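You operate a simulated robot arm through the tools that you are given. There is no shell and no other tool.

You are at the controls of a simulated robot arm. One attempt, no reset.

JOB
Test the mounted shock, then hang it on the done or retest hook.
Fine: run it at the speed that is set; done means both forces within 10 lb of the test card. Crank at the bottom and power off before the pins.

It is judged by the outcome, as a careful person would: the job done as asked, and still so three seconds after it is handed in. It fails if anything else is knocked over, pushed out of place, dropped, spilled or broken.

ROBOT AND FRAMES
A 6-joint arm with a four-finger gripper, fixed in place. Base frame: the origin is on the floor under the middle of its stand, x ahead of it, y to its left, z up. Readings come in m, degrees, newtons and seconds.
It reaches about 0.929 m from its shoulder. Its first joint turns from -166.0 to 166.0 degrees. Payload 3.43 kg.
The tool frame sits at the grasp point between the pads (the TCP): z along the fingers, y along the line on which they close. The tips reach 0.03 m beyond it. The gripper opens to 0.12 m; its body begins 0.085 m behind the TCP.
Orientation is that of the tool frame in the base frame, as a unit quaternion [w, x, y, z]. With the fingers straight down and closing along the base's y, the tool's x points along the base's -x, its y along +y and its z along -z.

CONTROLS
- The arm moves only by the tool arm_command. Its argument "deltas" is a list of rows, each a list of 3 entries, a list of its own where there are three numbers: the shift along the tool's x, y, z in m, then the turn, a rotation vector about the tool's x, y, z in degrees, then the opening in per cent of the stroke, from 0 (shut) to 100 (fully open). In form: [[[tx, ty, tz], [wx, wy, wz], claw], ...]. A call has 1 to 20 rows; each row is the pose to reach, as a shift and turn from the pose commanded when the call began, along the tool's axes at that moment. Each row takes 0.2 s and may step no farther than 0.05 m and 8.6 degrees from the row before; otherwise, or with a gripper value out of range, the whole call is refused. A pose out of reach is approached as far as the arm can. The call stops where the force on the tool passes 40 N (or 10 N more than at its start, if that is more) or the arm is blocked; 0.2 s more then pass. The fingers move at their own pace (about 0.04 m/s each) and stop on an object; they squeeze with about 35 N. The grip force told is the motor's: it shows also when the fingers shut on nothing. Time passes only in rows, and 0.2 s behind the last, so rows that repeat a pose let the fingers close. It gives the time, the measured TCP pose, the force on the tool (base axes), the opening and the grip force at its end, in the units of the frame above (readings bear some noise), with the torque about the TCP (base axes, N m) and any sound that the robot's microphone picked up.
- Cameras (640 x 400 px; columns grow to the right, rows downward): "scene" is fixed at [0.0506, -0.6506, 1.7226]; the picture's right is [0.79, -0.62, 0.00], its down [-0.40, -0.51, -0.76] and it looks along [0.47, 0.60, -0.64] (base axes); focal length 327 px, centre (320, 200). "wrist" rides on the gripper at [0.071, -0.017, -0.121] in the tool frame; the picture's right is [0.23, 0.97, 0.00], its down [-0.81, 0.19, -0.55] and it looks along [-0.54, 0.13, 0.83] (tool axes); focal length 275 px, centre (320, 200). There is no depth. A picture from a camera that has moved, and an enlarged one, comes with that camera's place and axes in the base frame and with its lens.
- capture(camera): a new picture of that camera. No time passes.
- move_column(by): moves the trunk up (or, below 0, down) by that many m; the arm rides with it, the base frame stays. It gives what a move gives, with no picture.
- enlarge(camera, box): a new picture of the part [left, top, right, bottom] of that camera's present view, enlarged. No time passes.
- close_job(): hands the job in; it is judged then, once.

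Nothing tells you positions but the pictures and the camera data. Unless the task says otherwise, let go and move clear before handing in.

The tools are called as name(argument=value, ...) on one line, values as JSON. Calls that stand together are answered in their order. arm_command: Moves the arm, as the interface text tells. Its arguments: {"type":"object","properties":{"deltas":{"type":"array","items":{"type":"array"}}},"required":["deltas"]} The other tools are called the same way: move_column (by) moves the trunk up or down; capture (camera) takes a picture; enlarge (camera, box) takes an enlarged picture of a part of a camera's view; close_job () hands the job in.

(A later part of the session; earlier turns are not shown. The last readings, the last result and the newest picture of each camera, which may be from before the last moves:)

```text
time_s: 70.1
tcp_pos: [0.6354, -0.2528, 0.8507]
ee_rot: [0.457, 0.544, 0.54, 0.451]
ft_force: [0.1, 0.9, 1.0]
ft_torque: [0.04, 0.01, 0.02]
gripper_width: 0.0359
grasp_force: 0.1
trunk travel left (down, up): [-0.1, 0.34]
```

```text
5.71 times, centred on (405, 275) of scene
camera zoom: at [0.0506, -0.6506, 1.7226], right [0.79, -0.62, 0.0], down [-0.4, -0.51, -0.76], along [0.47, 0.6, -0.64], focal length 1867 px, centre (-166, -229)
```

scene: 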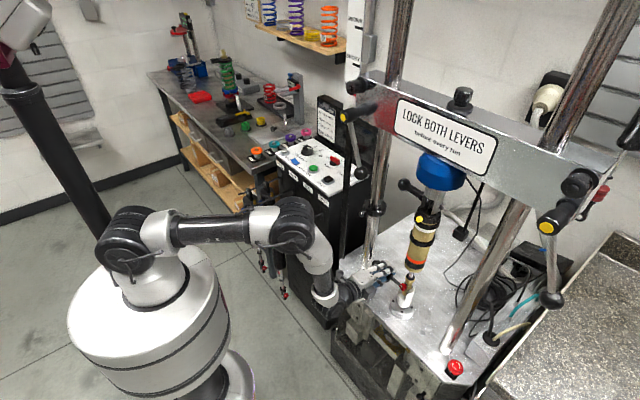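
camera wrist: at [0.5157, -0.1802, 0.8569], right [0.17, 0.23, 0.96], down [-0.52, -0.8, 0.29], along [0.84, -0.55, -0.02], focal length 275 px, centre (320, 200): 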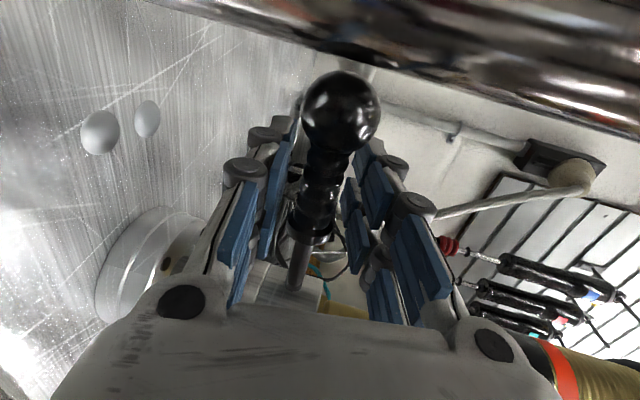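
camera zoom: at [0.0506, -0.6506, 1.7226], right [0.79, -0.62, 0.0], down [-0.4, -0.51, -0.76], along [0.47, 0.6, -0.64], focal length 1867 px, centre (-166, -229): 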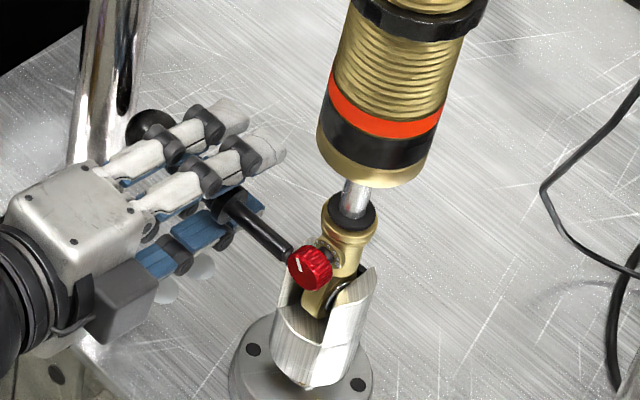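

The released pin stays in place and level (captive). Now I back off and rise to the same pose in front of the top pin.

arm_command(deltas=[[[0, 0, 0], [0, 0, 0], 50], [[0, 0, -0.045], [0, 0, 0], 55], [[0, 0, -0.09], [0, 0, 0], 55], [[0, 0, -0.13], [0, 0, 0], 55], [[-0.005, 0.0437, -0.1377], [0, 0, 0], 55], [[-0.01, 0.0874, -0.1454], [0, 0, 0], 55], [[-0.015, 0.1311, -0.1531], [0, 0, 0], 55], [[-0.02, 0.1748, -0.1608], [0, 0, 0], 55], [[-0.025, 0.2186, -0.1685], [0, 0, 0], 55], [[-0.03, 0.2623, -0.1762], [0, 0, 0], 55], [[-0.035, 0.306, -0.184], [0, 0, 0], 55], [[-0.04, 0.35, -0.192], [0, 0, 0], 55]])

capture(camera="wrist")

capture(camera="scene")

enlarge(camera="scene", box=[370, 240, 440, 310])

```text
time_s: 72.7
tcp_pos: [0.5065, -0.2888, 1.2303]
ee_rot: [0.457, 0.546, 0.539, 0.45]
ft_force: [0.2, -0.1, 0.8]
ft_torque: [-0.01, -0.01, -0.04]
gripper_width: 0.0658
grasp_force: 0.0
trunk travel left (down, up): [-0.1, 0.34]
```

```text
taken
camera wrist: at [0.3869, -0.2162, 1.2364], right [0.18, 0.23, 0.96], down [-0.52, -0.8, 0.29], along [0.84, -0.55, -0.02], focal length 275 px, centre (320, 200)
```

wrist: 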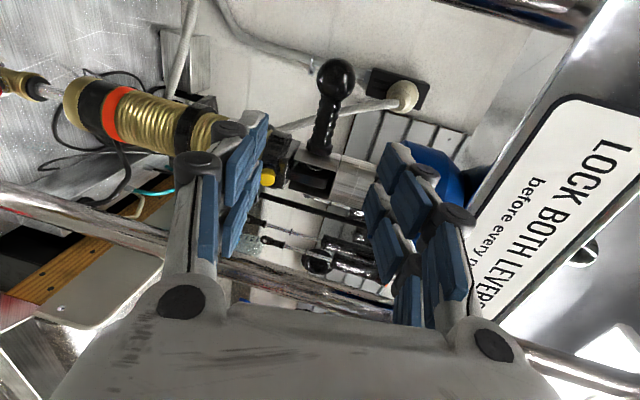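

```text
taken
```

scene: 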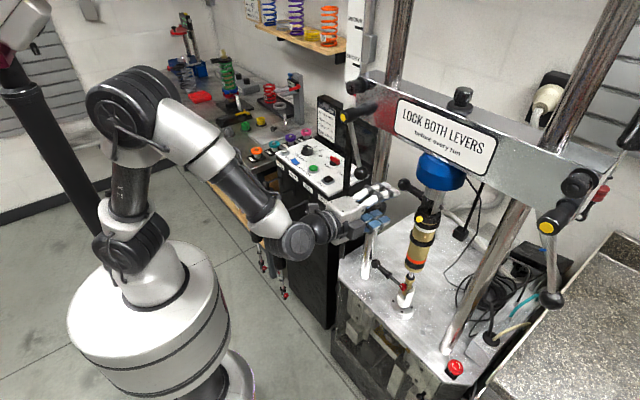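

```text
5.71 times, centred on (405, 275) of scene
camera zoom: at [0.0506, -0.6506, 1.7226], right [0.79, -0.62, 0.0], down [-0.4, -0.51, -0.76], along [0.47, 0.6, -0.64], focal length 1867 px, centre (-166, -229)
```

zoom: 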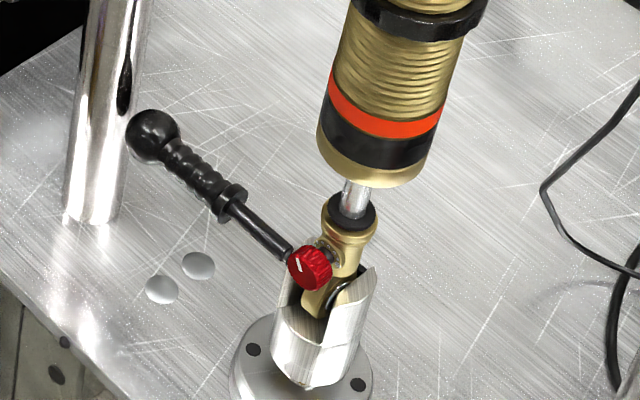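

The bottom pin stays captive and out; the shock hangs from the top pin. Top pin axis is at about x=0.635, z=1.213. I'll straddle the top handle now.

arm_command(deltas=[[[-0.003, 0.003, 0.04], [0, 0, 0], 45], [[-0.003, 0.006, 0.08], [0, 0, 0], 45], [[-0.003, 0.006, 0.11], [0, 0, 0], 45], [[-0.003, 0.006, 0.13], [0, 0, 0], 45]])

capture(camera="wrist")

enlarge(camera="scene", box=[370, 150, 460, 230])

```text
time_s: 73.7
tcp_pos: [0.6396, -0.2948, 1.212]
ee_rot: [0.457, 0.544, 0.54, 0.451]
ft_force: [0.4, 0.7, -0.9]
ft_torque: [0.08, -0.01, 0.08]
gripper_width: 0.0541
grasp_force: 0.0
trunk travel left (down, up): [-0.1, 0.34]
```

```text
taken
camera wrist: at [0.5187, -0.2218, 1.2171], right [0.18, 0.23, 0.96], down [-0.52, -0.8, 0.29], along [0.84, -0.55, -0.02], focal length 275 px, centre (320, 200)
```

wrist: 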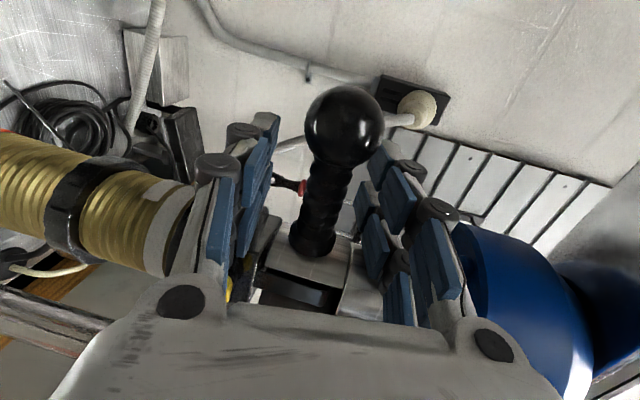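

```text
5.00 times, centred on (415, 190) of scene
camera zoom: at [0.0506, -0.6506, 1.7226], right [0.79, -0.62, 0.0], down [-0.4, -0.51, -0.76], along [0.47, 0.6, -0.64], focal length 1634 px, centre (-155, 250)
```

zoom: 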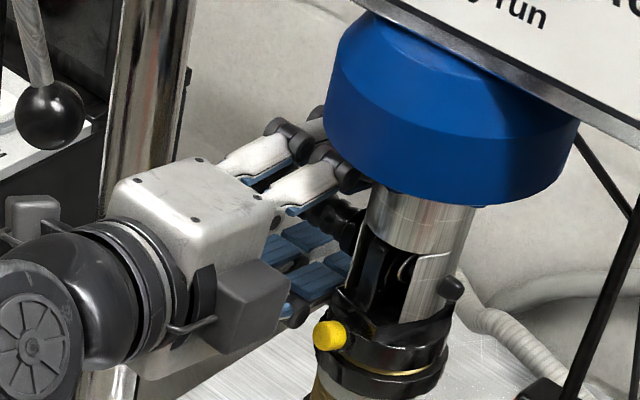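

Aligned within a few mm. Closing on the top handle.

arm_command(deltas=[[[0, 0.002, -0.003], [0, 0, 0], 40], [[0, 0.002, -0.003], [0, 0, 0], 20], [[0, 0.002, -0.003], [0, 0, 0], 0], [[0, 0.002, -0.003], [0, 0, 0], 0], [[0, 0.002, -0.003], [0, 0, 0], 0], [[0, 0.002, -0.003], [0, 0, 0], 0]])

enlarge(camera="scene", box=[400, 170, 460, 230])

```text
time_s: 75.1
tcp_pos: [0.6356, -0.2942, 1.2146]
ee_rot: [0.456, 0.545, 0.54, 0.452]
ft_force: [-2.8, 1.7, -6.0]
ft_torque: [0.22, -0.13, 0.11]
gripper_width: 0.0206
grasp_force: 45.1
trunk travel left (down, up): [-0.1, 0.34]
```

```text
6.67 times, centred on (430, 200) of scene
camera zoom: at [0.0506, -0.6506, 1.7226], right [0.79, -0.62, 0.0], down [-0.4, -0.51, -0.76], along [0.47, 0.6, -0.64], focal length 2178 px, centre (-413, 200)
```

zoom: 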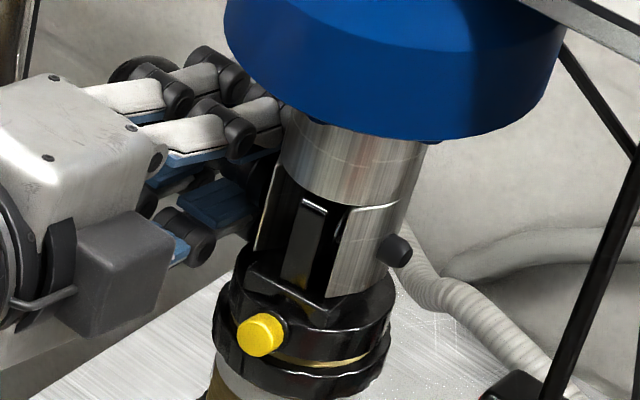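

I can see the tongue in the slot and the pin tip on the far side. Pulling the top pin partway: first 1.6 cm.

arm_command(deltas=[[[0.004, 0, 0], [0, 0, 0], 0], [[0.008, 0, 0], [0, 0, 0], 0], [[0.012, 0, 0], [0, 0, 0], 0], [[0.016, 0, 0], [0, 0, 0], 0]])

enlarge(camera="scene", box=[400, 170, 460, 230])

```text
time_s: 76.1
tcp_pos: [0.6355, -0.2791, 1.2141]
ee_rot: [0.456, 0.547, 0.539, 0.45]
ft_force: [-5.1, -1.3, -13.1]
ft_torque: [0.38, -0.14, -0.88]
gripper_width: 0.0204
grasp_force: 45.4
trunk travel left (down, up): [-0.1, 0.34]
```

```text
6.67 times, centred on (430, 200) of scene
camera zoom: at [0.0506, -0.6506, 1.7226], right [0.79, -0.62, 0.0], down [-0.4, -0.51, -0.76], along [0.47, 0.6, -0.64], focal length 2178 px, centre (-413, 200)
```

zoom: 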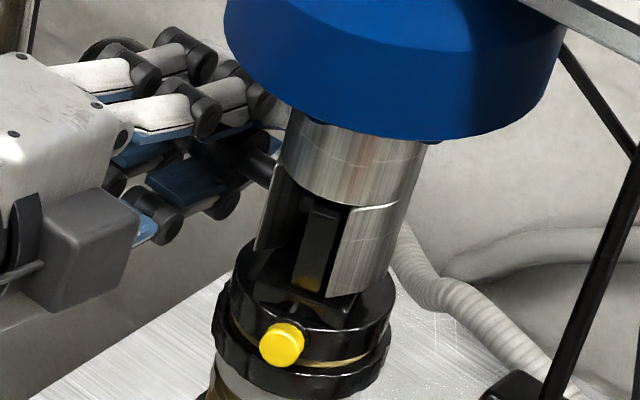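

The shock settled and turned slightly on the pin. I continue in small steps, checking each time.

arm_command(deltas=[[[0.003, 0, 0], [0, 0, 0], 0], [[0.006, 0, 0], [0, 0, 0], 0], [[0.009, 0, 0], [0, 0, 0], 0]])

enlarge(camera="scene", box=[400, 170, 460, 230])

enlarge(camera="scene", box=[370, 170, 450, 310])

```text
time_s: 76.9
tcp_pos: [0.6358, -0.271, 1.2136]
ee_rot: [0.454, 0.546, 0.541, 0.45]
ft_force: [-7.2, -1.5, -17.9]
ft_torque: [0.37, -0.2, -0.17]
gripper_width: 0.0205
grasp_force: 44.9
trunk travel left (down, up): [-0.1, 0.34]
```

```text
6.67 times, centred on (430, 200) of scene
camera zoom: at [0.0506, -0.6506, 1.7226], right [0.79, -0.62, 0.0], down [-0.4, -0.51, -0.76], along [0.47, 0.6, -0.64], focal length 2178 px, centre (-413, 200)
```

zoom: 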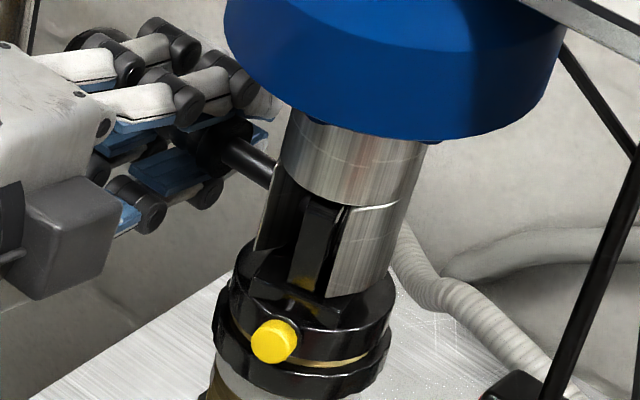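

```text
2.86 times, centred on (410, 240) of scene
camera zoom: at [0.0506, -0.6506, 1.7226], right [0.79, -0.62, 0.0], down [-0.4, -0.51, -0.76], along [0.47, 0.6, -0.64], focal length 934 px, centre (63, 86)
```

zoom: 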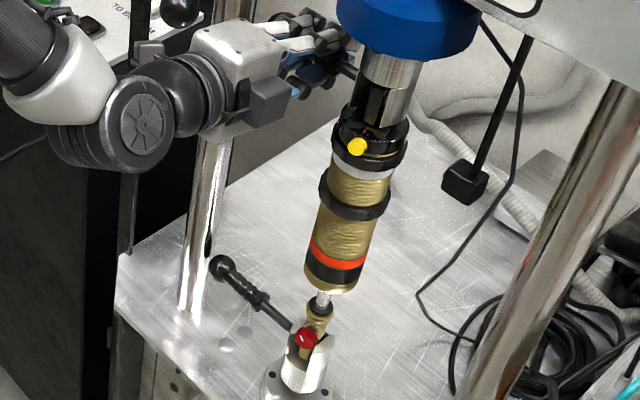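

I'll check the lower end and the top more closely before going on.

enlarge(camera="scene", box=[370, 240, 440, 310])

enlarge(camera="scene", box=[410, 180, 450, 220])

enlarge(camera="wrist", box=[160, 200, 480, 400])

```text
5.71 times, centred on (405, 275) of scene
camera zoom: at [0.0506, -0.6506, 1.7226], right [0.79, -0.62, 0.0], down [-0.4, -0.51, -0.76], along [0.47, 0.6, -0.64], focal length 1867 px, centre (-166, -229)
```

zoom: 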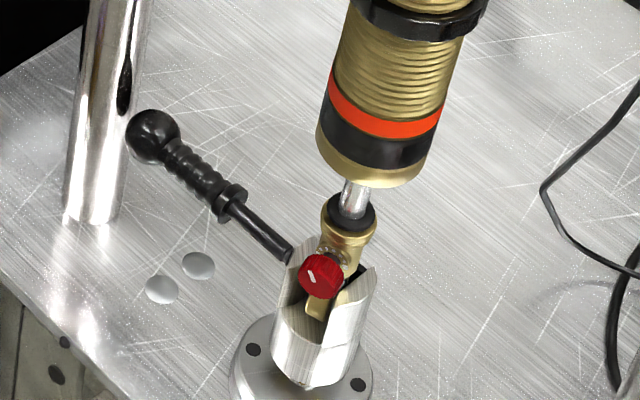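

```text
10.00 times, centred on (430, 200) of scene
camera zoom: at [0.0506, -0.6506, 1.7226], right [0.79, -0.62, 0.0], down [-0.4, -0.51, -0.76], along [0.47, 0.6, -0.64], focal length 3268 px, centre (-780, 200)
```

zoom: 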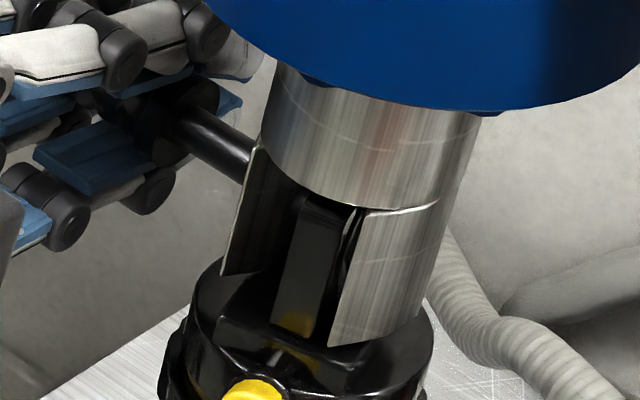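

```text
2.00 times, centred on (320, 300) of wrist
camera zoom: at [0.5156, -0.1984, 1.2197], right [0.18, 0.23, 0.96], down [-0.52, -0.81, 0.29], along [0.84, -0.55, -0.03], focal length 551 px, centre (320, 0)
```

zoom: 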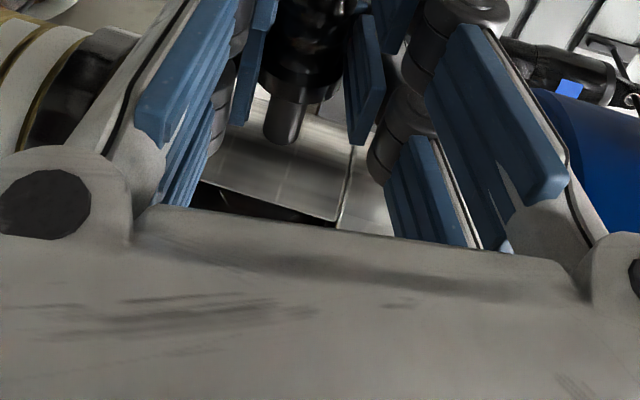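

The shock is still hanging properly on the pin (about 2.3 cm pulled). I'll let go of the pin slightly to check it stays put, so I can inspect the remaining engagement from the front.

arm_command(deltas=[[[0, 0, 0], [0, 0, 0], 20], [[0, 0, 0], [0, 0, 0], 24], [[0, 0, 0], [0, 0, 0], 28], [[0, 0, 0], [0, 0, 0], 30]])

enlarge(camera="scene", box=[400, 170, 460, 230])

capture(camera="wrist")

```text
time_s: 77.9
tcp_pos: [0.6361, -0.2718, 1.2159]
ee_rot: [0.457, 0.545, 0.539, 0.451]
ft_force: [-1.2, 0.4, -0.8]
ft_torque: [0.0, -0.01, 0.03]
gripper_width: 0.0365
grasp_force: 0.2
trunk travel left (down, up): [-0.1, 0.34]
```

```text
6.67 times, centred on (430, 200) of scene
camera zoom: at [0.0506, -0.6506, 1.7226], right [0.79, -0.62, 0.0], down [-0.4, -0.51, -0.76], along [0.47, 0.6, -0.64], focal length 2178 px, centre (-413, 200)
```

zoom: 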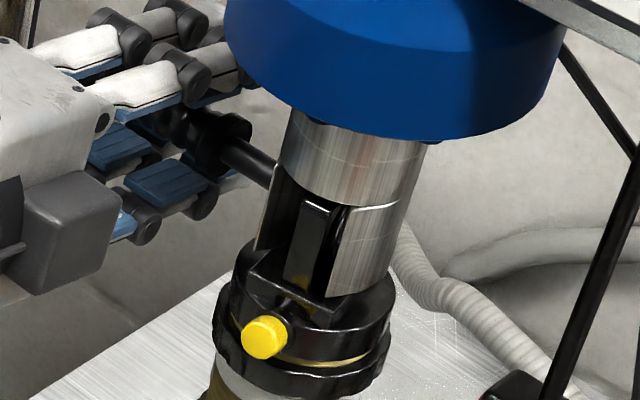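

```text
taken
camera wrist: at [0.5157, -0.1977, 1.2213], right [0.17, 0.23, 0.96], down [-0.52, -0.8, 0.29], along [0.84, -0.55, -0.02], focal length 275 px, centre (320, 200)
```

wrist: 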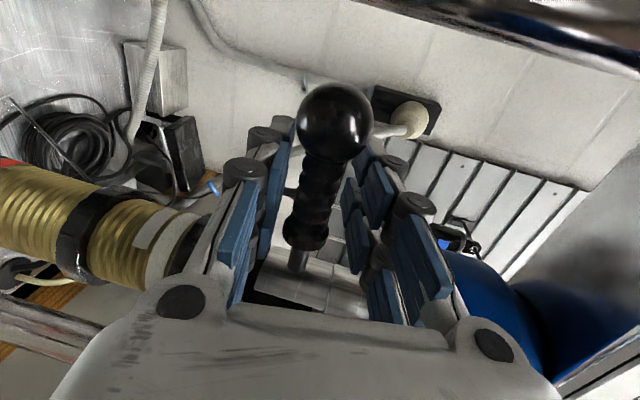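

The pin holds by itself. I'll back off, roll the hand back, and view the top clevis from in front and below.

arm_command(deltas=[[[0, 0, 0], [0, 0, 0], 50], [[0, 0, -0.045], [0, 0, 0], 55], [[0, 0, -0.09], [0, 0, 0], 55], [[0, 0, -0.13], [0, 0, 0], 55], [[-0.007, -0.012, -0.134], [0, 0, -8.2], 60], [[-0.014, -0.023, -0.138], [0, 0, -16.4], 60], [[-0.021, -0.034, -0.142], [0, 0, -24.6], 60], [[-0.028, -0.045, -0.145], [0, 0, -32.8], 60], [[-0.035, -0.056, -0.149], [0, 0, -41], 60], [[-0.042, -0.066, -0.152], [0, 0, -49.2], 60], [[-0.049, -0.077, -0.156], [0, 0, -57.4], 60], [[-0.056, -0.088, -0.16], [0, 0, -65.6], 60], [[-0.063, -0.1, -0.163], [0, 0, -73.8], 60], [[-0.07, -0.109, -0.166], [0, 0, -82], 60], [[-0.075, -0.117, -0.168], [0, 0, -90], 60]])

capture(camera="wrist")

```text
time_s: 81.1
tcp_pos: [0.448, -0.3449, 1.1305]
ee_rot: [0.641, 0.002, 0.767, -0.004]
ft_force: [0.3, 0.0, 0.5]
ft_torque: [-0.03, -0.03, 0.01]
gripper_width: 0.0718
grasp_force: 0.1
trunk travel left (down, up): [-0.1, 0.34]
```

```text
taken
camera wrist: at [0.3179, -0.3599, 1.0816], right [-0.03, 0.97, -0.23], down [-0.4, 0.2, 0.9], along [0.92, 0.12, 0.38], focal length 275 px, centre (320, 200)
```

wrist: 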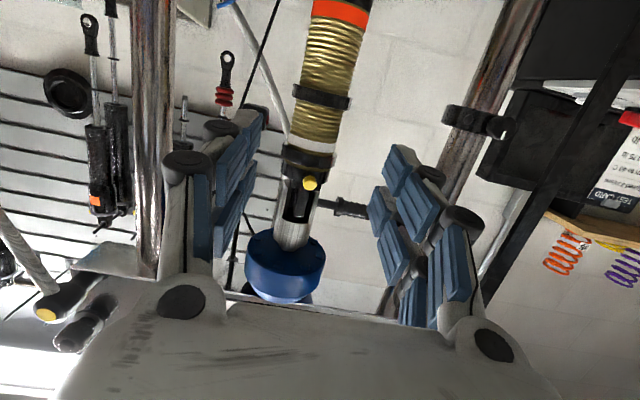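

enlarge(camera="wrist", box=[270, 160, 370, 260])

enlarge(camera="wrist", box=[275, 165, 325, 225])

```text
4.00 times, centred on (320, 210) of wrist
camera zoom: at [0.3179, -0.3599, 1.0816], right [-0.03, 0.97, -0.23], down [-0.4, 0.2, 0.9], along [0.92, 0.12, 0.38], focal length 1101 px, centre (320, 160)
```

zoom: 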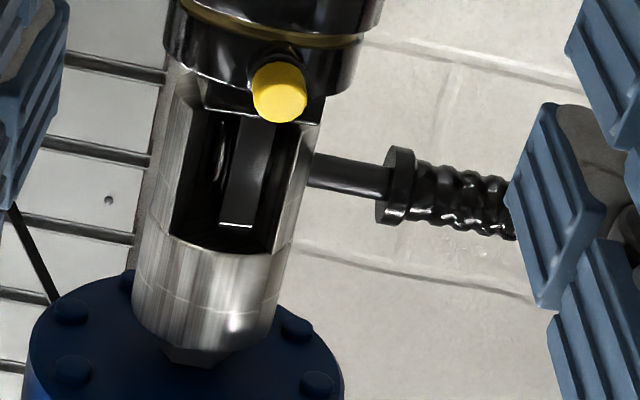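

```text
6.67 times, centred on (300, 195) of wrist
camera zoom: at [0.3179, -0.3599, 1.0816], right [-0.03, 0.97, -0.23], down [-0.4, 0.2, 0.9], along [0.92, 0.12, 0.38], focal length 1835 px, centre (453, 233)
```

zoom: 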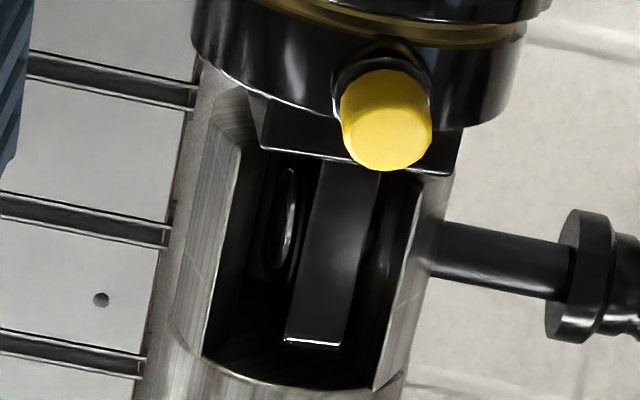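

I can see the eye's bushing from the -y side. Let me zoom further to judge where the pin tip is.

enlarge(camera="wrist", box=[282, 180, 318, 216])

enlarge(camera="wrist", box=[290, 190, 306, 206])

```text
11.11 times, centred on (300, 198) of wrist
camera zoom: at [0.3179, -0.3599, 1.0816], right [-0.03, 0.97, -0.23], down [-0.4, 0.2, 0.9], along [0.92, 0.12, 0.38], focal length 3059 px, centre (542, 222)
```

zoom: 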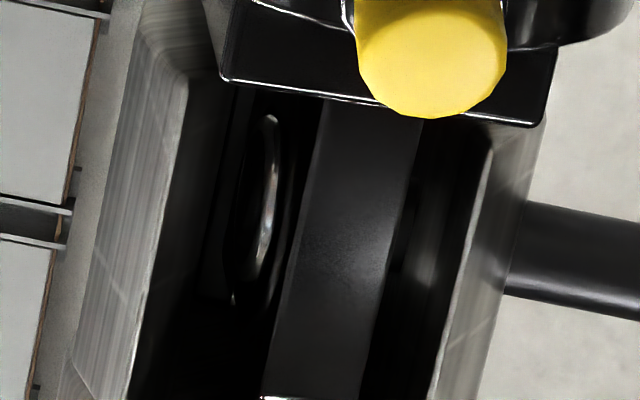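

```text
16.00 times, centred on (298, 198) of wrist
camera zoom: at [0.3179, -0.3599, 1.0816], right [-0.03, 0.97, -0.23], down [-0.4, 0.2, 0.9], along [0.92, 0.12, 0.38], focal length 4404 px, centre (672, 232)
```

zoom: 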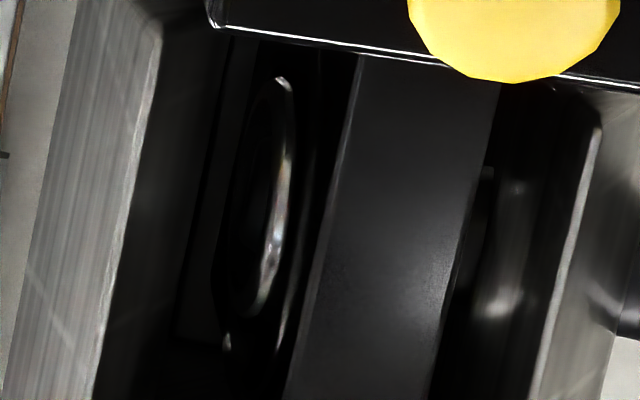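

The tip seems to be recessed inside the tongue already. I'll shift the camera to the -y side to look into the eye.

arm_command(deltas=[[[0, -0.04, 0], [-5.9, 0, -1.0], 80], [[0, -0.075, 0], [-11.8, 0, -2.1], 100], [[0, -0.075, 0], [-11.8, 0, -2.1], 100]])

capture(camera="wrist")

```text
time_s: 81.9
tcp_pos: [0.4469, -0.4169, 1.1307]
ee_rot: [0.638, -0.077, 0.763, 0.064]
ft_force: [-0.1, 0.3, 0.2]
ft_torque: [-0.03, 0.0, -0.01]
gripper_width: 0.119
grasp_force: 0.1
trunk travel left (down, up): [-0.1, 0.34]
```

```text
taken
camera wrist: at [0.3232, -0.4595, 1.0821], right [-0.23, 0.95, -0.23], down [-0.43, 0.11, 0.9], along [0.87, 0.31, 0.38], focal length 275 px, centre (320, 200)
```

wrist: 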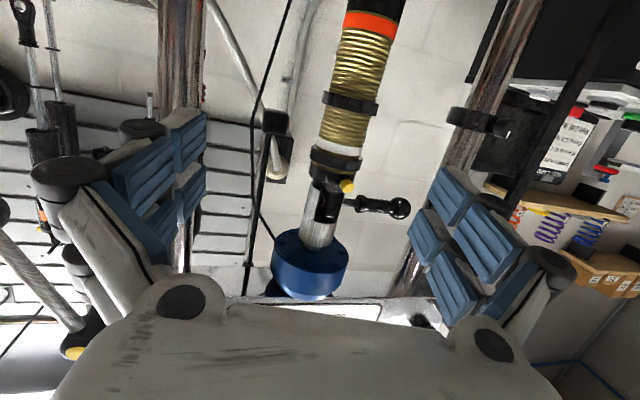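

enlarge(camera="wrist", box=[295, 165, 355, 235])

enlarge(camera="wrist", box=[312, 180, 342, 216])

```text
5.71 times, centred on (325, 200) of wrist
camera zoom: at [0.3232, -0.4595, 1.0821], right [-0.23, 0.95, -0.23], down [-0.43, 0.11, 0.9], along [0.87, 0.31, 0.38], focal length 1573 px, centre (291, 200)
```

zoom: 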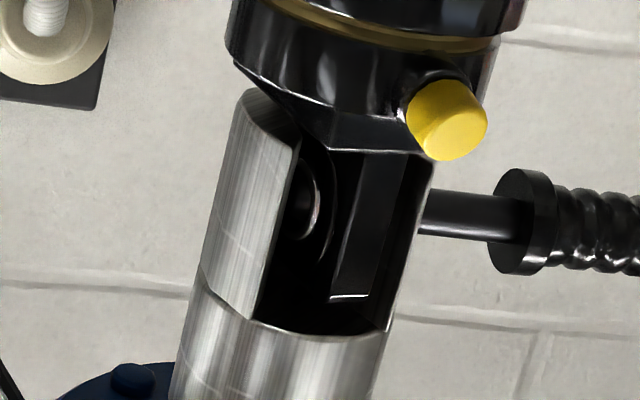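

```text
11.11 times, centred on (327, 198) of wrist
camera zoom: at [0.3232, -0.4595, 1.0821], right [-0.23, 0.95, -0.23], down [-0.43, 0.11, 0.9], along [0.87, 0.31, 0.38], focal length 3059 px, centre (242, 222)
```

zoom: 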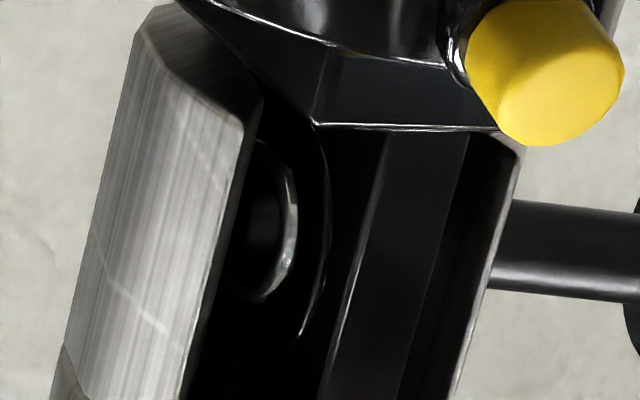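

The tip is recessed about 2–3 mm, so roughly 9 mm of engagement remains, with about 1 cm free gap on the -y side. I'll re-grip the top pin and pull about 5 mm more so a small sideways shift of the held shock will free it.

arm_command(deltas=[[[0, 0.04, 0], [5.9, 0, 1.0], 80], [[0, 0.075, 0], [11.8, 0, 2.1], 60]])

arm_command(deltas=[[[-0.0104, 0.0067, 0.0037], [0, 0, 8.18], 50], [[-0.0209, 0.0134, 0.0074], [0, 0, 16.36], 50], [[-0.0313, 0.02, 0.0111], [0, 0, 24.55], 50], [[-0.0417, 0.0267, 0.0148], [0, 0, 32.7], 50], [[-0.0522, 0.0334, 0.0185], [0, 0, 40.9], 50], [[-0.0626, 0.04, 0.0222], [0, 0, 49.1], 50], [[-0.0731, 0.0468, 0.0259], [0, 0, 57.3], 50], [[-0.0835, 0.0535, 0.0296], [0, 0, 65.5], 50], [[-0.0939, 0.0601, 0.0333], [0, 0, 73.6], 50], [[-0.1044, 0.0668, 0.037], [0, 0, 81.8], 50], [[-0.1148, 0.0735, 0.0407], [0, 0, 90], 50]])

capture(camera="wrist")

```text
time_s: 82.5
tcp_pos: [0.4322, -0.3431, 1.1288]
ee_rot: [0.641, 0.004, 0.767, -0.005]
ft_force: [-0.5, 0.0, 0.1]
ft_torque: [0.01, 0.02, -0.02]
gripper_width: 0.0826
grasp_force: 3.4
trunk travel left (down, up): [-0.1, 0.34]
```

```text
time_s: 84.9
tcp_pos: [0.4944, -0.2707, 1.236]
ee_rot: [0.456, 0.546, 0.539, 0.452]
ft_force: [0.7, 0.3, 0.5]
ft_torque: [-0.01, 0.03, 0.0]
gripper_width: 0.0602
grasp_force: 0.1
trunk travel left (down, up): [-0.1, 0.34]
```

```text
taken
camera wrist: at [0.374, -0.1982, 1.2412], right [0.18, 0.23, 0.96], down [-0.52, -0.81, 0.29], along [0.84, -0.55, -0.02], focal length 275 px, centre (320, 200)
```

wrist: 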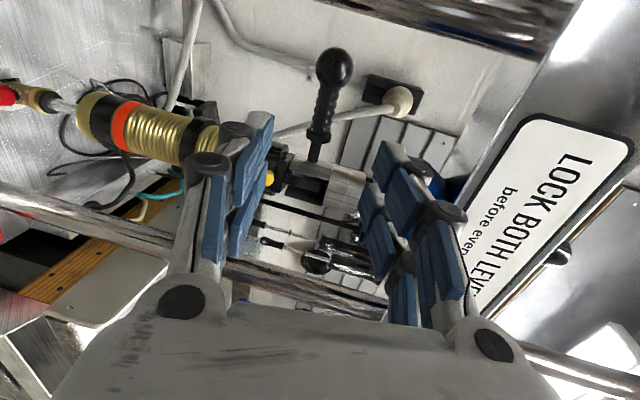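

Lined up again. Advance and close on the handle.

arm_command(deltas=[[[0, 0.001, 0.045], [0, 0, 0], 45], [[0, 0.0015, 0.09], [0, 0, 0], 45], [[0, 0.0015, 0.125], [0, 0, 0], 45], [[0, 0.0015, 0.143], [0, 0, 0], 45], [[0, 0.0015, 0.143], [0, 0, 0], 20], [[0, 0.0015, 0.143], [0, 0, 0], 0], [[0, 0.0015, 0.143], [0, 0, 0], 0], [[0, 0.0015, 0.143], [0, 0, 0], 0], [[0, 0.0015, 0.143], [0, 0, 0], 0]])

enlarge(camera="scene", box=[400, 170, 460, 230])

```text
time_s: 86.9
tcp_pos: [0.6368, -0.2726, 1.2136]
ee_rot: [0.458, 0.544, 0.539, 0.451]
ft_force: [12.2, -1.4, 15.2]
ft_torque: [-0.26, 0.03, 0.15]
gripper_width: 0.0204
grasp_force: 45.1
trunk travel left (down, up): [-0.1, 0.34]
```

```text
6.67 times, centred on (430, 200) of scene
camera zoom: at [0.0506, -0.6506, 1.7226], right [0.79, -0.62, 0.0], down [-0.4, -0.51, -0.76], along [0.47, 0.6, -0.64], focal length 2178 px, centre (-413, 200)
```

zoom: 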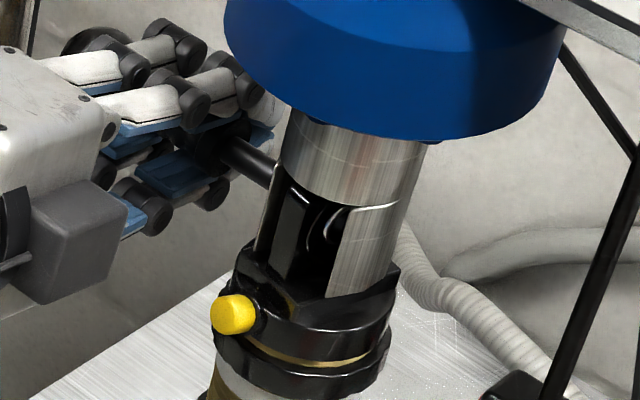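

The shock is slowly yawing on the pin. I'll pull the pin just 3.5 mm further, leaving about 6 mm of engagement, then let go of it.

arm_command(deltas=[[[0.0015, 0.0, 0], [0, 0, 0], 0], [[0.003, 0, 0], [0, 0, 0], 0], [[0.0045, 0, 0], [0, 0, 0], 0]])

enlarge(camera="scene", box=[400, 170, 460, 230])

```text
time_s: 87.7
tcp_pos: [0.6368, -0.2682, 1.2136]
ee_rot: [0.458, 0.543, 0.54, 0.451]
ft_force: [15.3, -1.4, 17.9]
ft_torque: [-0.35, 0.08, 0.5]
gripper_width: 0.0207
grasp_force: 44.8
trunk travel left (down, up): [-0.1, 0.34]
```

```text
6.67 times, centred on (430, 200) of scene
camera zoom: at [0.0506, -0.6506, 1.7226], right [0.79, -0.62, 0.0], down [-0.4, -0.51, -0.76], along [0.47, 0.6, -0.64], focal length 2178 px, centre (-413, 200)
```

zoom: 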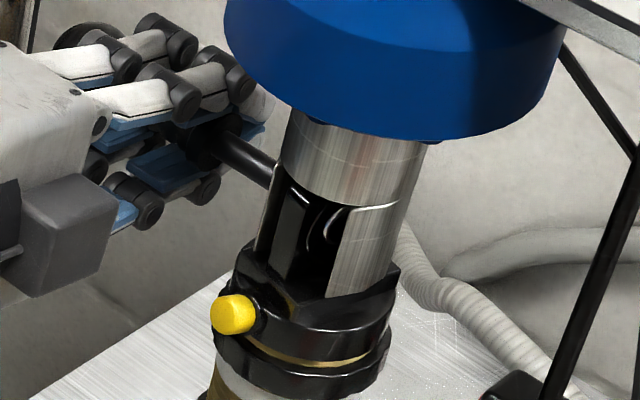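

Yaw is now steady. I'll release the pin, back off, roll the hand back and line up in front of the shock body to grip it.

arm_command(deltas=[[[0, 0, 0], [0, 0, 0], 24], [[0, 0, 0], [0, 0, 0], 40], [[0, 0, 0], [0, 0, 0], 50], [[0, 0, -0.045], [0, 0, 0], 55], [[0, 0, -0.09], [0, 0, 0], 55], [[0, 0, -0.13], [0, 0, 0], 55], [[-0.0072, -0.0142, -0.13], [0, 0, -8.18], 60], [[-0.0144, -0.0283, -0.13], [0, 0, -16.4], 70], [[-0.0215, -0.0425, -0.13], [0, 0, -24.5], 80], [[-0.0287, -0.0566, -0.131], [0, 0, -32.7], 90], [[-0.0359, -0.0708, -0.131], [0, 0, -40.9], 100], [[-0.0431, -0.0849, -0.131], [0, 0, -49.1], 100], [[-0.0503, -0.0991, -0.131], [0, 0, -57.3], 100], [[-0.0575, -0.1132, -0.132], [0, 0, -65.5], 100], [[-0.0646, -0.1274, -0.132], [0, 0, -73.6], 100], [[-0.0718, -0.1415, -0.132], [0, 0, -81.8], 100], [[-0.079, -0.1557, -0.132], [0, 0, -90], 100]])

capture(camera="wrist")

enlarge(camera="scene", box=[370, 160, 460, 310])

```text
time_s: 91.3
tcp_pos: [0.4758, -0.3475, 1.0827]
ee_rot: [0.641, 0.003, 0.767, -0.005]
ft_force: [-0.2, -1.1, -0.2]
ft_torque: [0.03, 0.03, 0.01]
gripper_width: 0.1201
grasp_force: 0.0
trunk travel left (down, up): [-0.1, 0.34]
```

```text
taken
camera wrist: at [0.3454, -0.3619, 1.034], right [-0.03, 0.97, -0.23], down [-0.4, 0.2, 0.9], along [0.92, 0.12, 0.38], focal length 275 px, centre (320, 200)
```

wrist: 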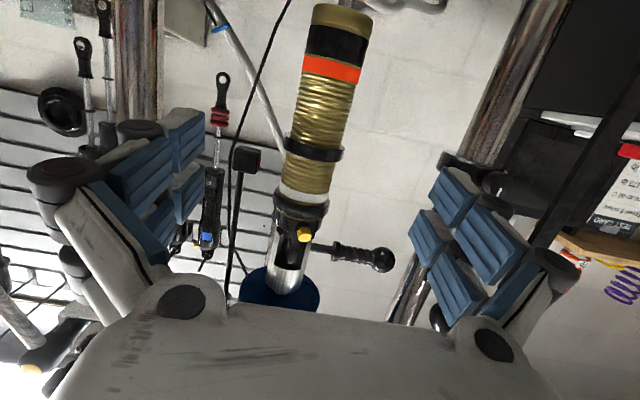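

```text
2.67 times, centred on (415, 235) of scene
camera zoom: at [0.0506, -0.6506, 1.7226], right [0.79, -0.62, 0.0], down [-0.4, -0.51, -0.76], along [0.47, 0.6, -0.64], focal length 871 px, centre (67, 107)
```

zoom: 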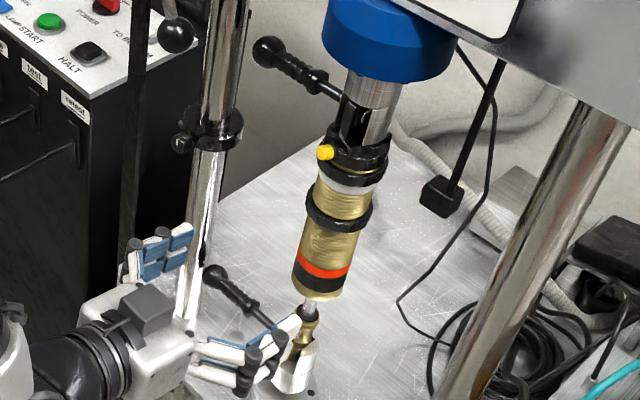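

The shock axis is at about y=-0.343 at grip height (gold threads, z≈1.055). Advancing with the fingers wide open.

arm_command(deltas=[[[0, 0.002, 0.041], [0, 0, 0], 100], [[0, 0.004, 0.082], [0, 0, 0], 100], [[0, 0.006, 0.123], [0, 0, 0], 100], [[0, 0.0075, 0.16], [0, 0, 0], 100]])

capture(camera="wrist")

enlarge(camera="scene", box=[370, 160, 460, 310])

```text
time_s: 92.3
tcp_pos: [0.6364, -0.3403, 1.0514]
ee_rot: [0.642, 0.004, 0.767, -0.004]
ft_force: [-0.8, 1.0, -0.3]
ft_torque: [0.01, -0.01, -0.01]
gripper_width: 0.1197
grasp_force: 0.0
trunk travel left (down, up): [-0.1, 0.34]
```

```text
taken
camera wrist: at [0.505, -0.3556, 1.0035], right [-0.03, 0.97, -0.23], down [-0.4, 0.2, 0.9], along [0.92, 0.12, 0.38], focal length 275 px, centre (320, 200)
```

wrist: 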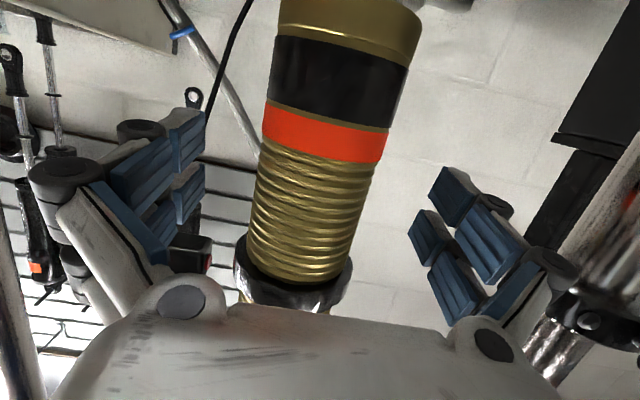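

```text
2.67 times, centred on (415, 235) of scene
camera zoom: at [0.0506, -0.6506, 1.7226], right [0.79, -0.62, 0.0], down [-0.4, -0.51, -0.76], along [0.47, 0.6, -0.64], focal length 871 px, centre (67, 107)
```

zoom: 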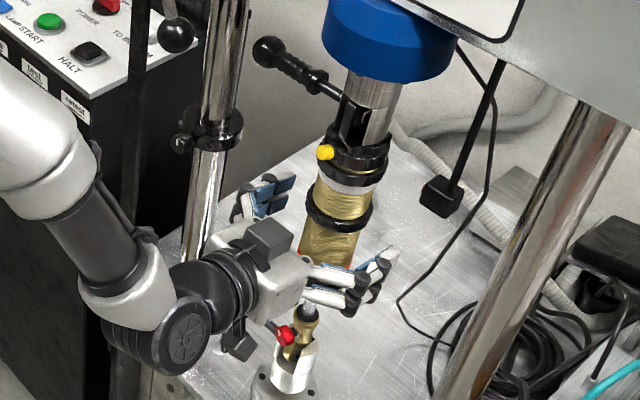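

The gripper straddles the gold body, with the shock about 3 mm toward -y of centre. Closing now.

arm_command(deltas=[[[0, -0.0015, 0], [0, 0, 0], 70], [[0, -0.0015, 0], [0, 0, 0], 50], [[0, -0.0015, 0], [0, 0, 0], 40], [[0, -0.0015, 0], [0, 0, 0], 0], [[0, -0.0015, 0], [0, 0, 0], 0], [[0, -0.0015, 0], [0, 0, 0], 0], [[0, -0.0015, 0], [0, 0, 0], 0], [[0, -0.0015, 0], [0, 0, 0], 0]])

capture(camera="wrist")

enlarge(camera="scene", box=[400, 170, 460, 230])

```text
time_s: 94.1
tcp_pos: [0.6332, -0.3446, 1.0529]
ee_rot: [0.641, 0.005, 0.767, -0.004]
ft_force: [1.3, -8.3, 1.5]
ft_torque: [0.55, 0.25, 0.04]
gripper_width: 0.0528
grasp_force: 35.2
trunk travel left (down, up): [-0.1, 0.34]
```

```text
taken
camera wrist: at [0.5039, -0.3588, 1.005], right [-0.03, 0.97, -0.23], down [-0.4, 0.2, 0.9], along [0.92, 0.12, 0.38], focal length 275 px, centre (320, 200)
```

wrist: 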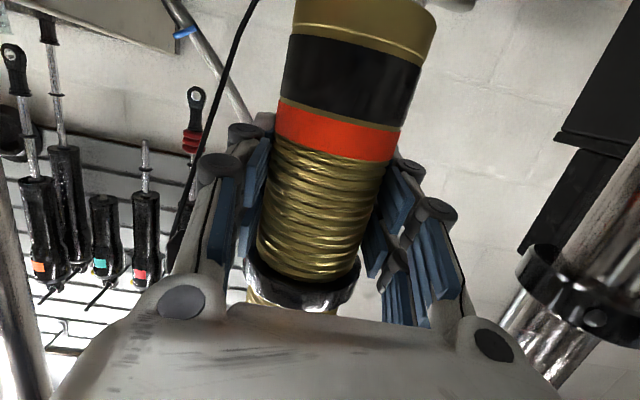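

```text
6.67 times, centred on (430, 200) of scene
camera zoom: at [0.0506, -0.6506, 1.7226], right [0.79, -0.62, 0.0], down [-0.4, -0.51, -0.76], along [0.47, 0.6, -0.64], focal length 2178 px, centre (-413, 200)
```

zoom: 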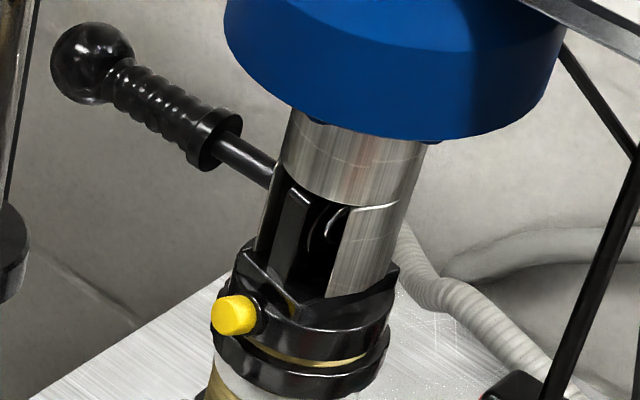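

I have the shock firmly (5.3 cm wide, 35 N), and it still hangs on the pin. I'll take its weight by lifting 2–3 mm and watch the force.

arm_command(deltas=[[[-0.001, -0.002, -0.0002], [0, 0, 0], 0], [[-0.002, -0.003, -0.0004], [0, 0, 0], 0], [[-0.003, -0.003, -0.0005], [0, 0, 0], 0]])

enlarge(camera="scene", box=[400, 170, 460, 230])

```text
time_s: 94.9
tcp_pos: [0.6349, -0.3444, 1.0533]
ee_rot: [0.639, 0.004, 0.769, -0.003]
ft_force: [-3.1, 3.4, -1.8]
ft_torque: [-0.13, -0.59, -0.03]
gripper_width: 0.0528
grasp_force: 34.6
trunk travel left (down, up): [-0.1, 0.34]
```

```text
6.67 times, centred on (430, 200) of scene
camera zoom: at [0.0506, -0.6506, 1.7226], right [0.79, -0.62, 0.0], down [-0.4, -0.51, -0.76], along [0.47, 0.6, -0.64], focal length 2178 px, centre (-413, 200)
```

zoom: 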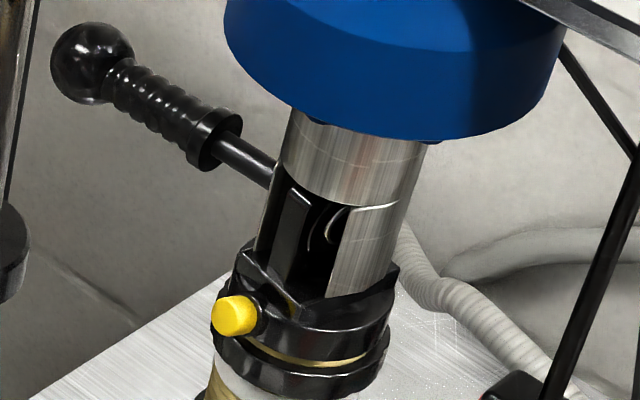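

Only a few newtons so far. Lifting a bit more, in 1 mm steps.

arm_command(deltas=[[[-0.001, 0, -0.0002], [0, 0, 0], 0], [[-0.002, 0, -0.0004], [0, 0, 0], 0], [[-0.003, 0, -0.0005], [0, 0, 0], 0], [[-0.004, 0, -0.0007], [0, 0, 0], 0]])

enlarge(camera="scene", box=[400, 170, 460, 230])

```text
time_s: 95.9
tcp_pos: [0.6353, -0.3456, 1.0552]
ee_rot: [0.637, 0.006, 0.771, -0.003]
ft_force: [-3.0, 3.2, -21.3]
ft_torque: [-0.44, -0.05, -0.03]
gripper_width: 0.0527
grasp_force: 35.2
trunk travel left (down, up): [-0.1, 0.34]
```

```text
6.67 times, centred on (430, 200) of scene
camera zoom: at [0.0506, -0.6506, 1.7226], right [0.79, -0.62, 0.0], down [-0.4, -0.51, -0.76], along [0.47, 0.6, -0.64], focal length 2178 px, centre (-413, 200)
```

zoom: 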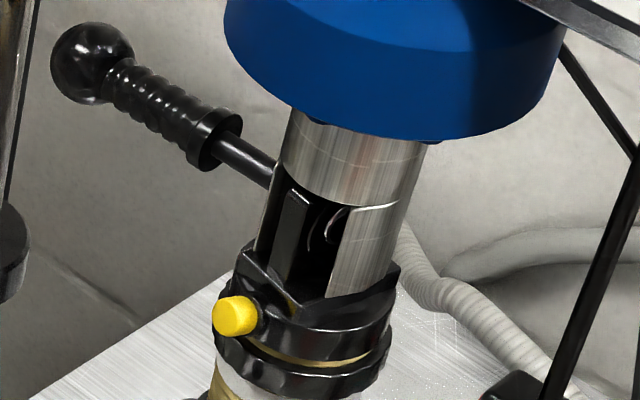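

Now -21 N: could be the shock's full weight. One more mm to tell weight from a rigid hold.

arm_command(deltas=[[[-0.0007, 0, -0.0001], [0, 0, 0], 0], [[-0.0015, 0, -0.0002], [0, 0, 0], 0], [[-0.0015, 0, -0.0002], [0, 0, 0], 0]])

enlarge(camera="scene", box=[410, 180, 450, 220])

```text
time_s: 96.7
tcp_pos: [0.6357, -0.3455, 1.0563]
ee_rot: [0.637, 0.006, 0.771, -0.003]
ft_force: [-2.2, 3.3, -20.7]
ft_torque: [-0.48, -0.01, -0.02]
gripper_width: 0.0526
grasp_force: 35.5
trunk travel left (down, up): [-0.1, 0.34]
```

```text
10.00 times, centred on (430, 200) of scene
camera zoom: at [0.0506, -0.6506, 1.7226], right [0.79, -0.62, 0.0], down [-0.4, -0.51, -0.76], along [0.47, 0.6, -0.64], focal length 3268 px, centre (-780, 200)
```

zoom: 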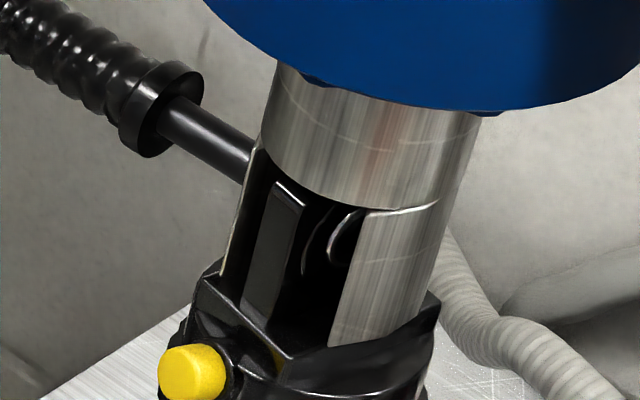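

The force stays at about -21 N: that's the shock's weight (about 2.1 kg), fully in my grip, with the pin loose in the eye. Now I shift the shock toward -y to slide the eye off the pin tip.

arm_command(deltas=[[[0, -0.002, 0], [0, 0, 0], 0], [[0, -0.004, 0], [0, 0, 0], 0], [[0, -0.006, 0], [0, 0, 0], 0]])

enlarge(camera="scene", box=[410, 180, 450, 220])

enlarge(camera="scene", box=[370, 160, 460, 310])

```text
time_s: 97.5
tcp_pos: [0.6358, -0.3471, 1.0588]
ee_rot: [0.639, 0.002, 0.769, -0.001]
ft_force: [-3.3, 19.2, -21.6]
ft_torque: [0.08, 0.32, 0.05]
gripper_width: 0.0526
grasp_force: 35.2
trunk travel left (down, up): [-0.1, 0.34]
```

```text
10.00 times, centred on (430, 200) of scene
camera zoom: at [0.0506, -0.6506, 1.7226], right [0.79, -0.62, 0.0], down [-0.4, -0.51, -0.76], along [0.47, 0.6, -0.64], focal length 3268 px, centre (-780, 200)
```

zoom: 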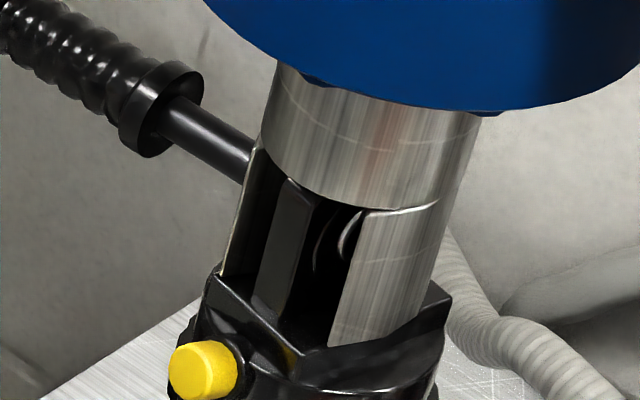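

```text
2.67 times, centred on (415, 235) of scene
camera zoom: at [0.0506, -0.6506, 1.7226], right [0.79, -0.62, 0.0], down [-0.4, -0.51, -0.76], along [0.47, 0.6, -0.64], focal length 871 px, centre (67, 107)
```

zoom: 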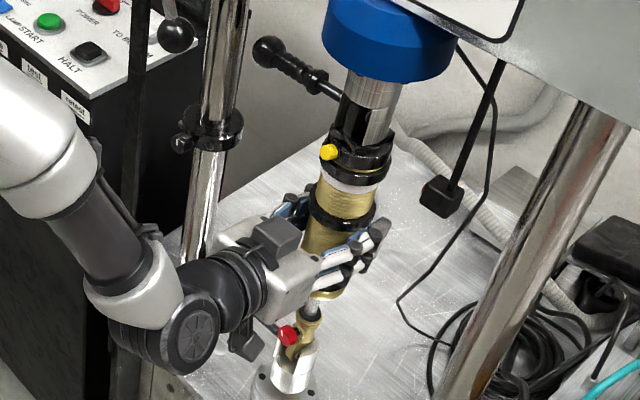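

Resistance (19 N) after about 2–3 mm. I'll look at both ends to see what touches.

enlarge(camera="scene", box=[385, 260, 425, 305])

enlarge(camera="scene", box=[415, 190, 440, 215])

capture(camera="wrist")

```text
8.89 times, centred on (405, 282) of scene
camera zoom: at [0.0506, -0.6506, 1.7226], right [0.79, -0.62, 0.0], down [-0.4, -0.51, -0.76], along [0.47, 0.6, -0.64], focal length 2904 px, centre (-436, -533)
```

zoom: 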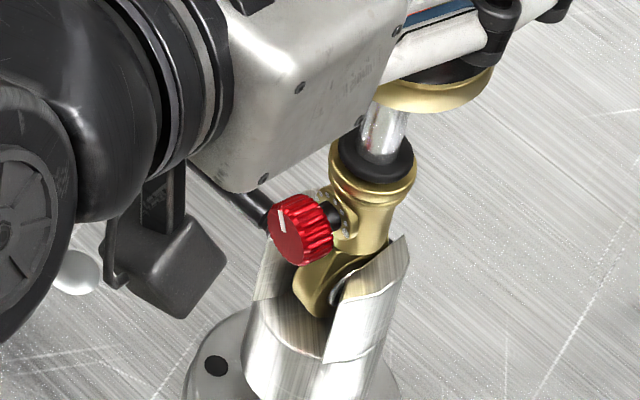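

```text
16.00 times, centred on (428, 202) of scene
camera zoom: at [0.0506, -0.6506, 1.7226], right [0.79, -0.62, 0.0], down [-0.4, -0.51, -0.76], along [0.47, 0.6, -0.64], focal length 5228 px, centre (-1400, 160)
```

zoom: 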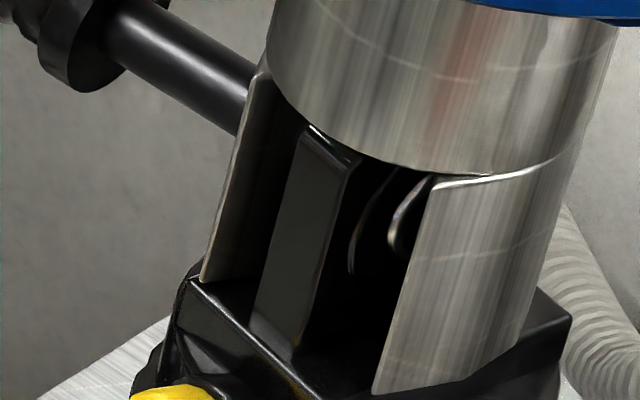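

```text
taken
camera wrist: at [0.5056, -0.3631, 1.0121], right [-0.04, 0.97, -0.23], down [-0.39, 0.19, 0.9], along [0.92, 0.12, 0.38], focal length 275 px, centre (320, 200)
```

wrist: 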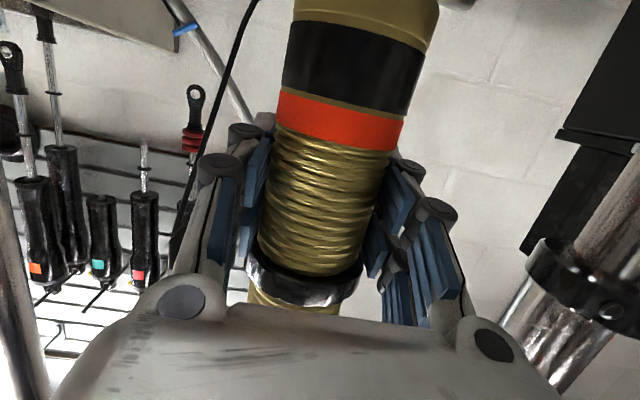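

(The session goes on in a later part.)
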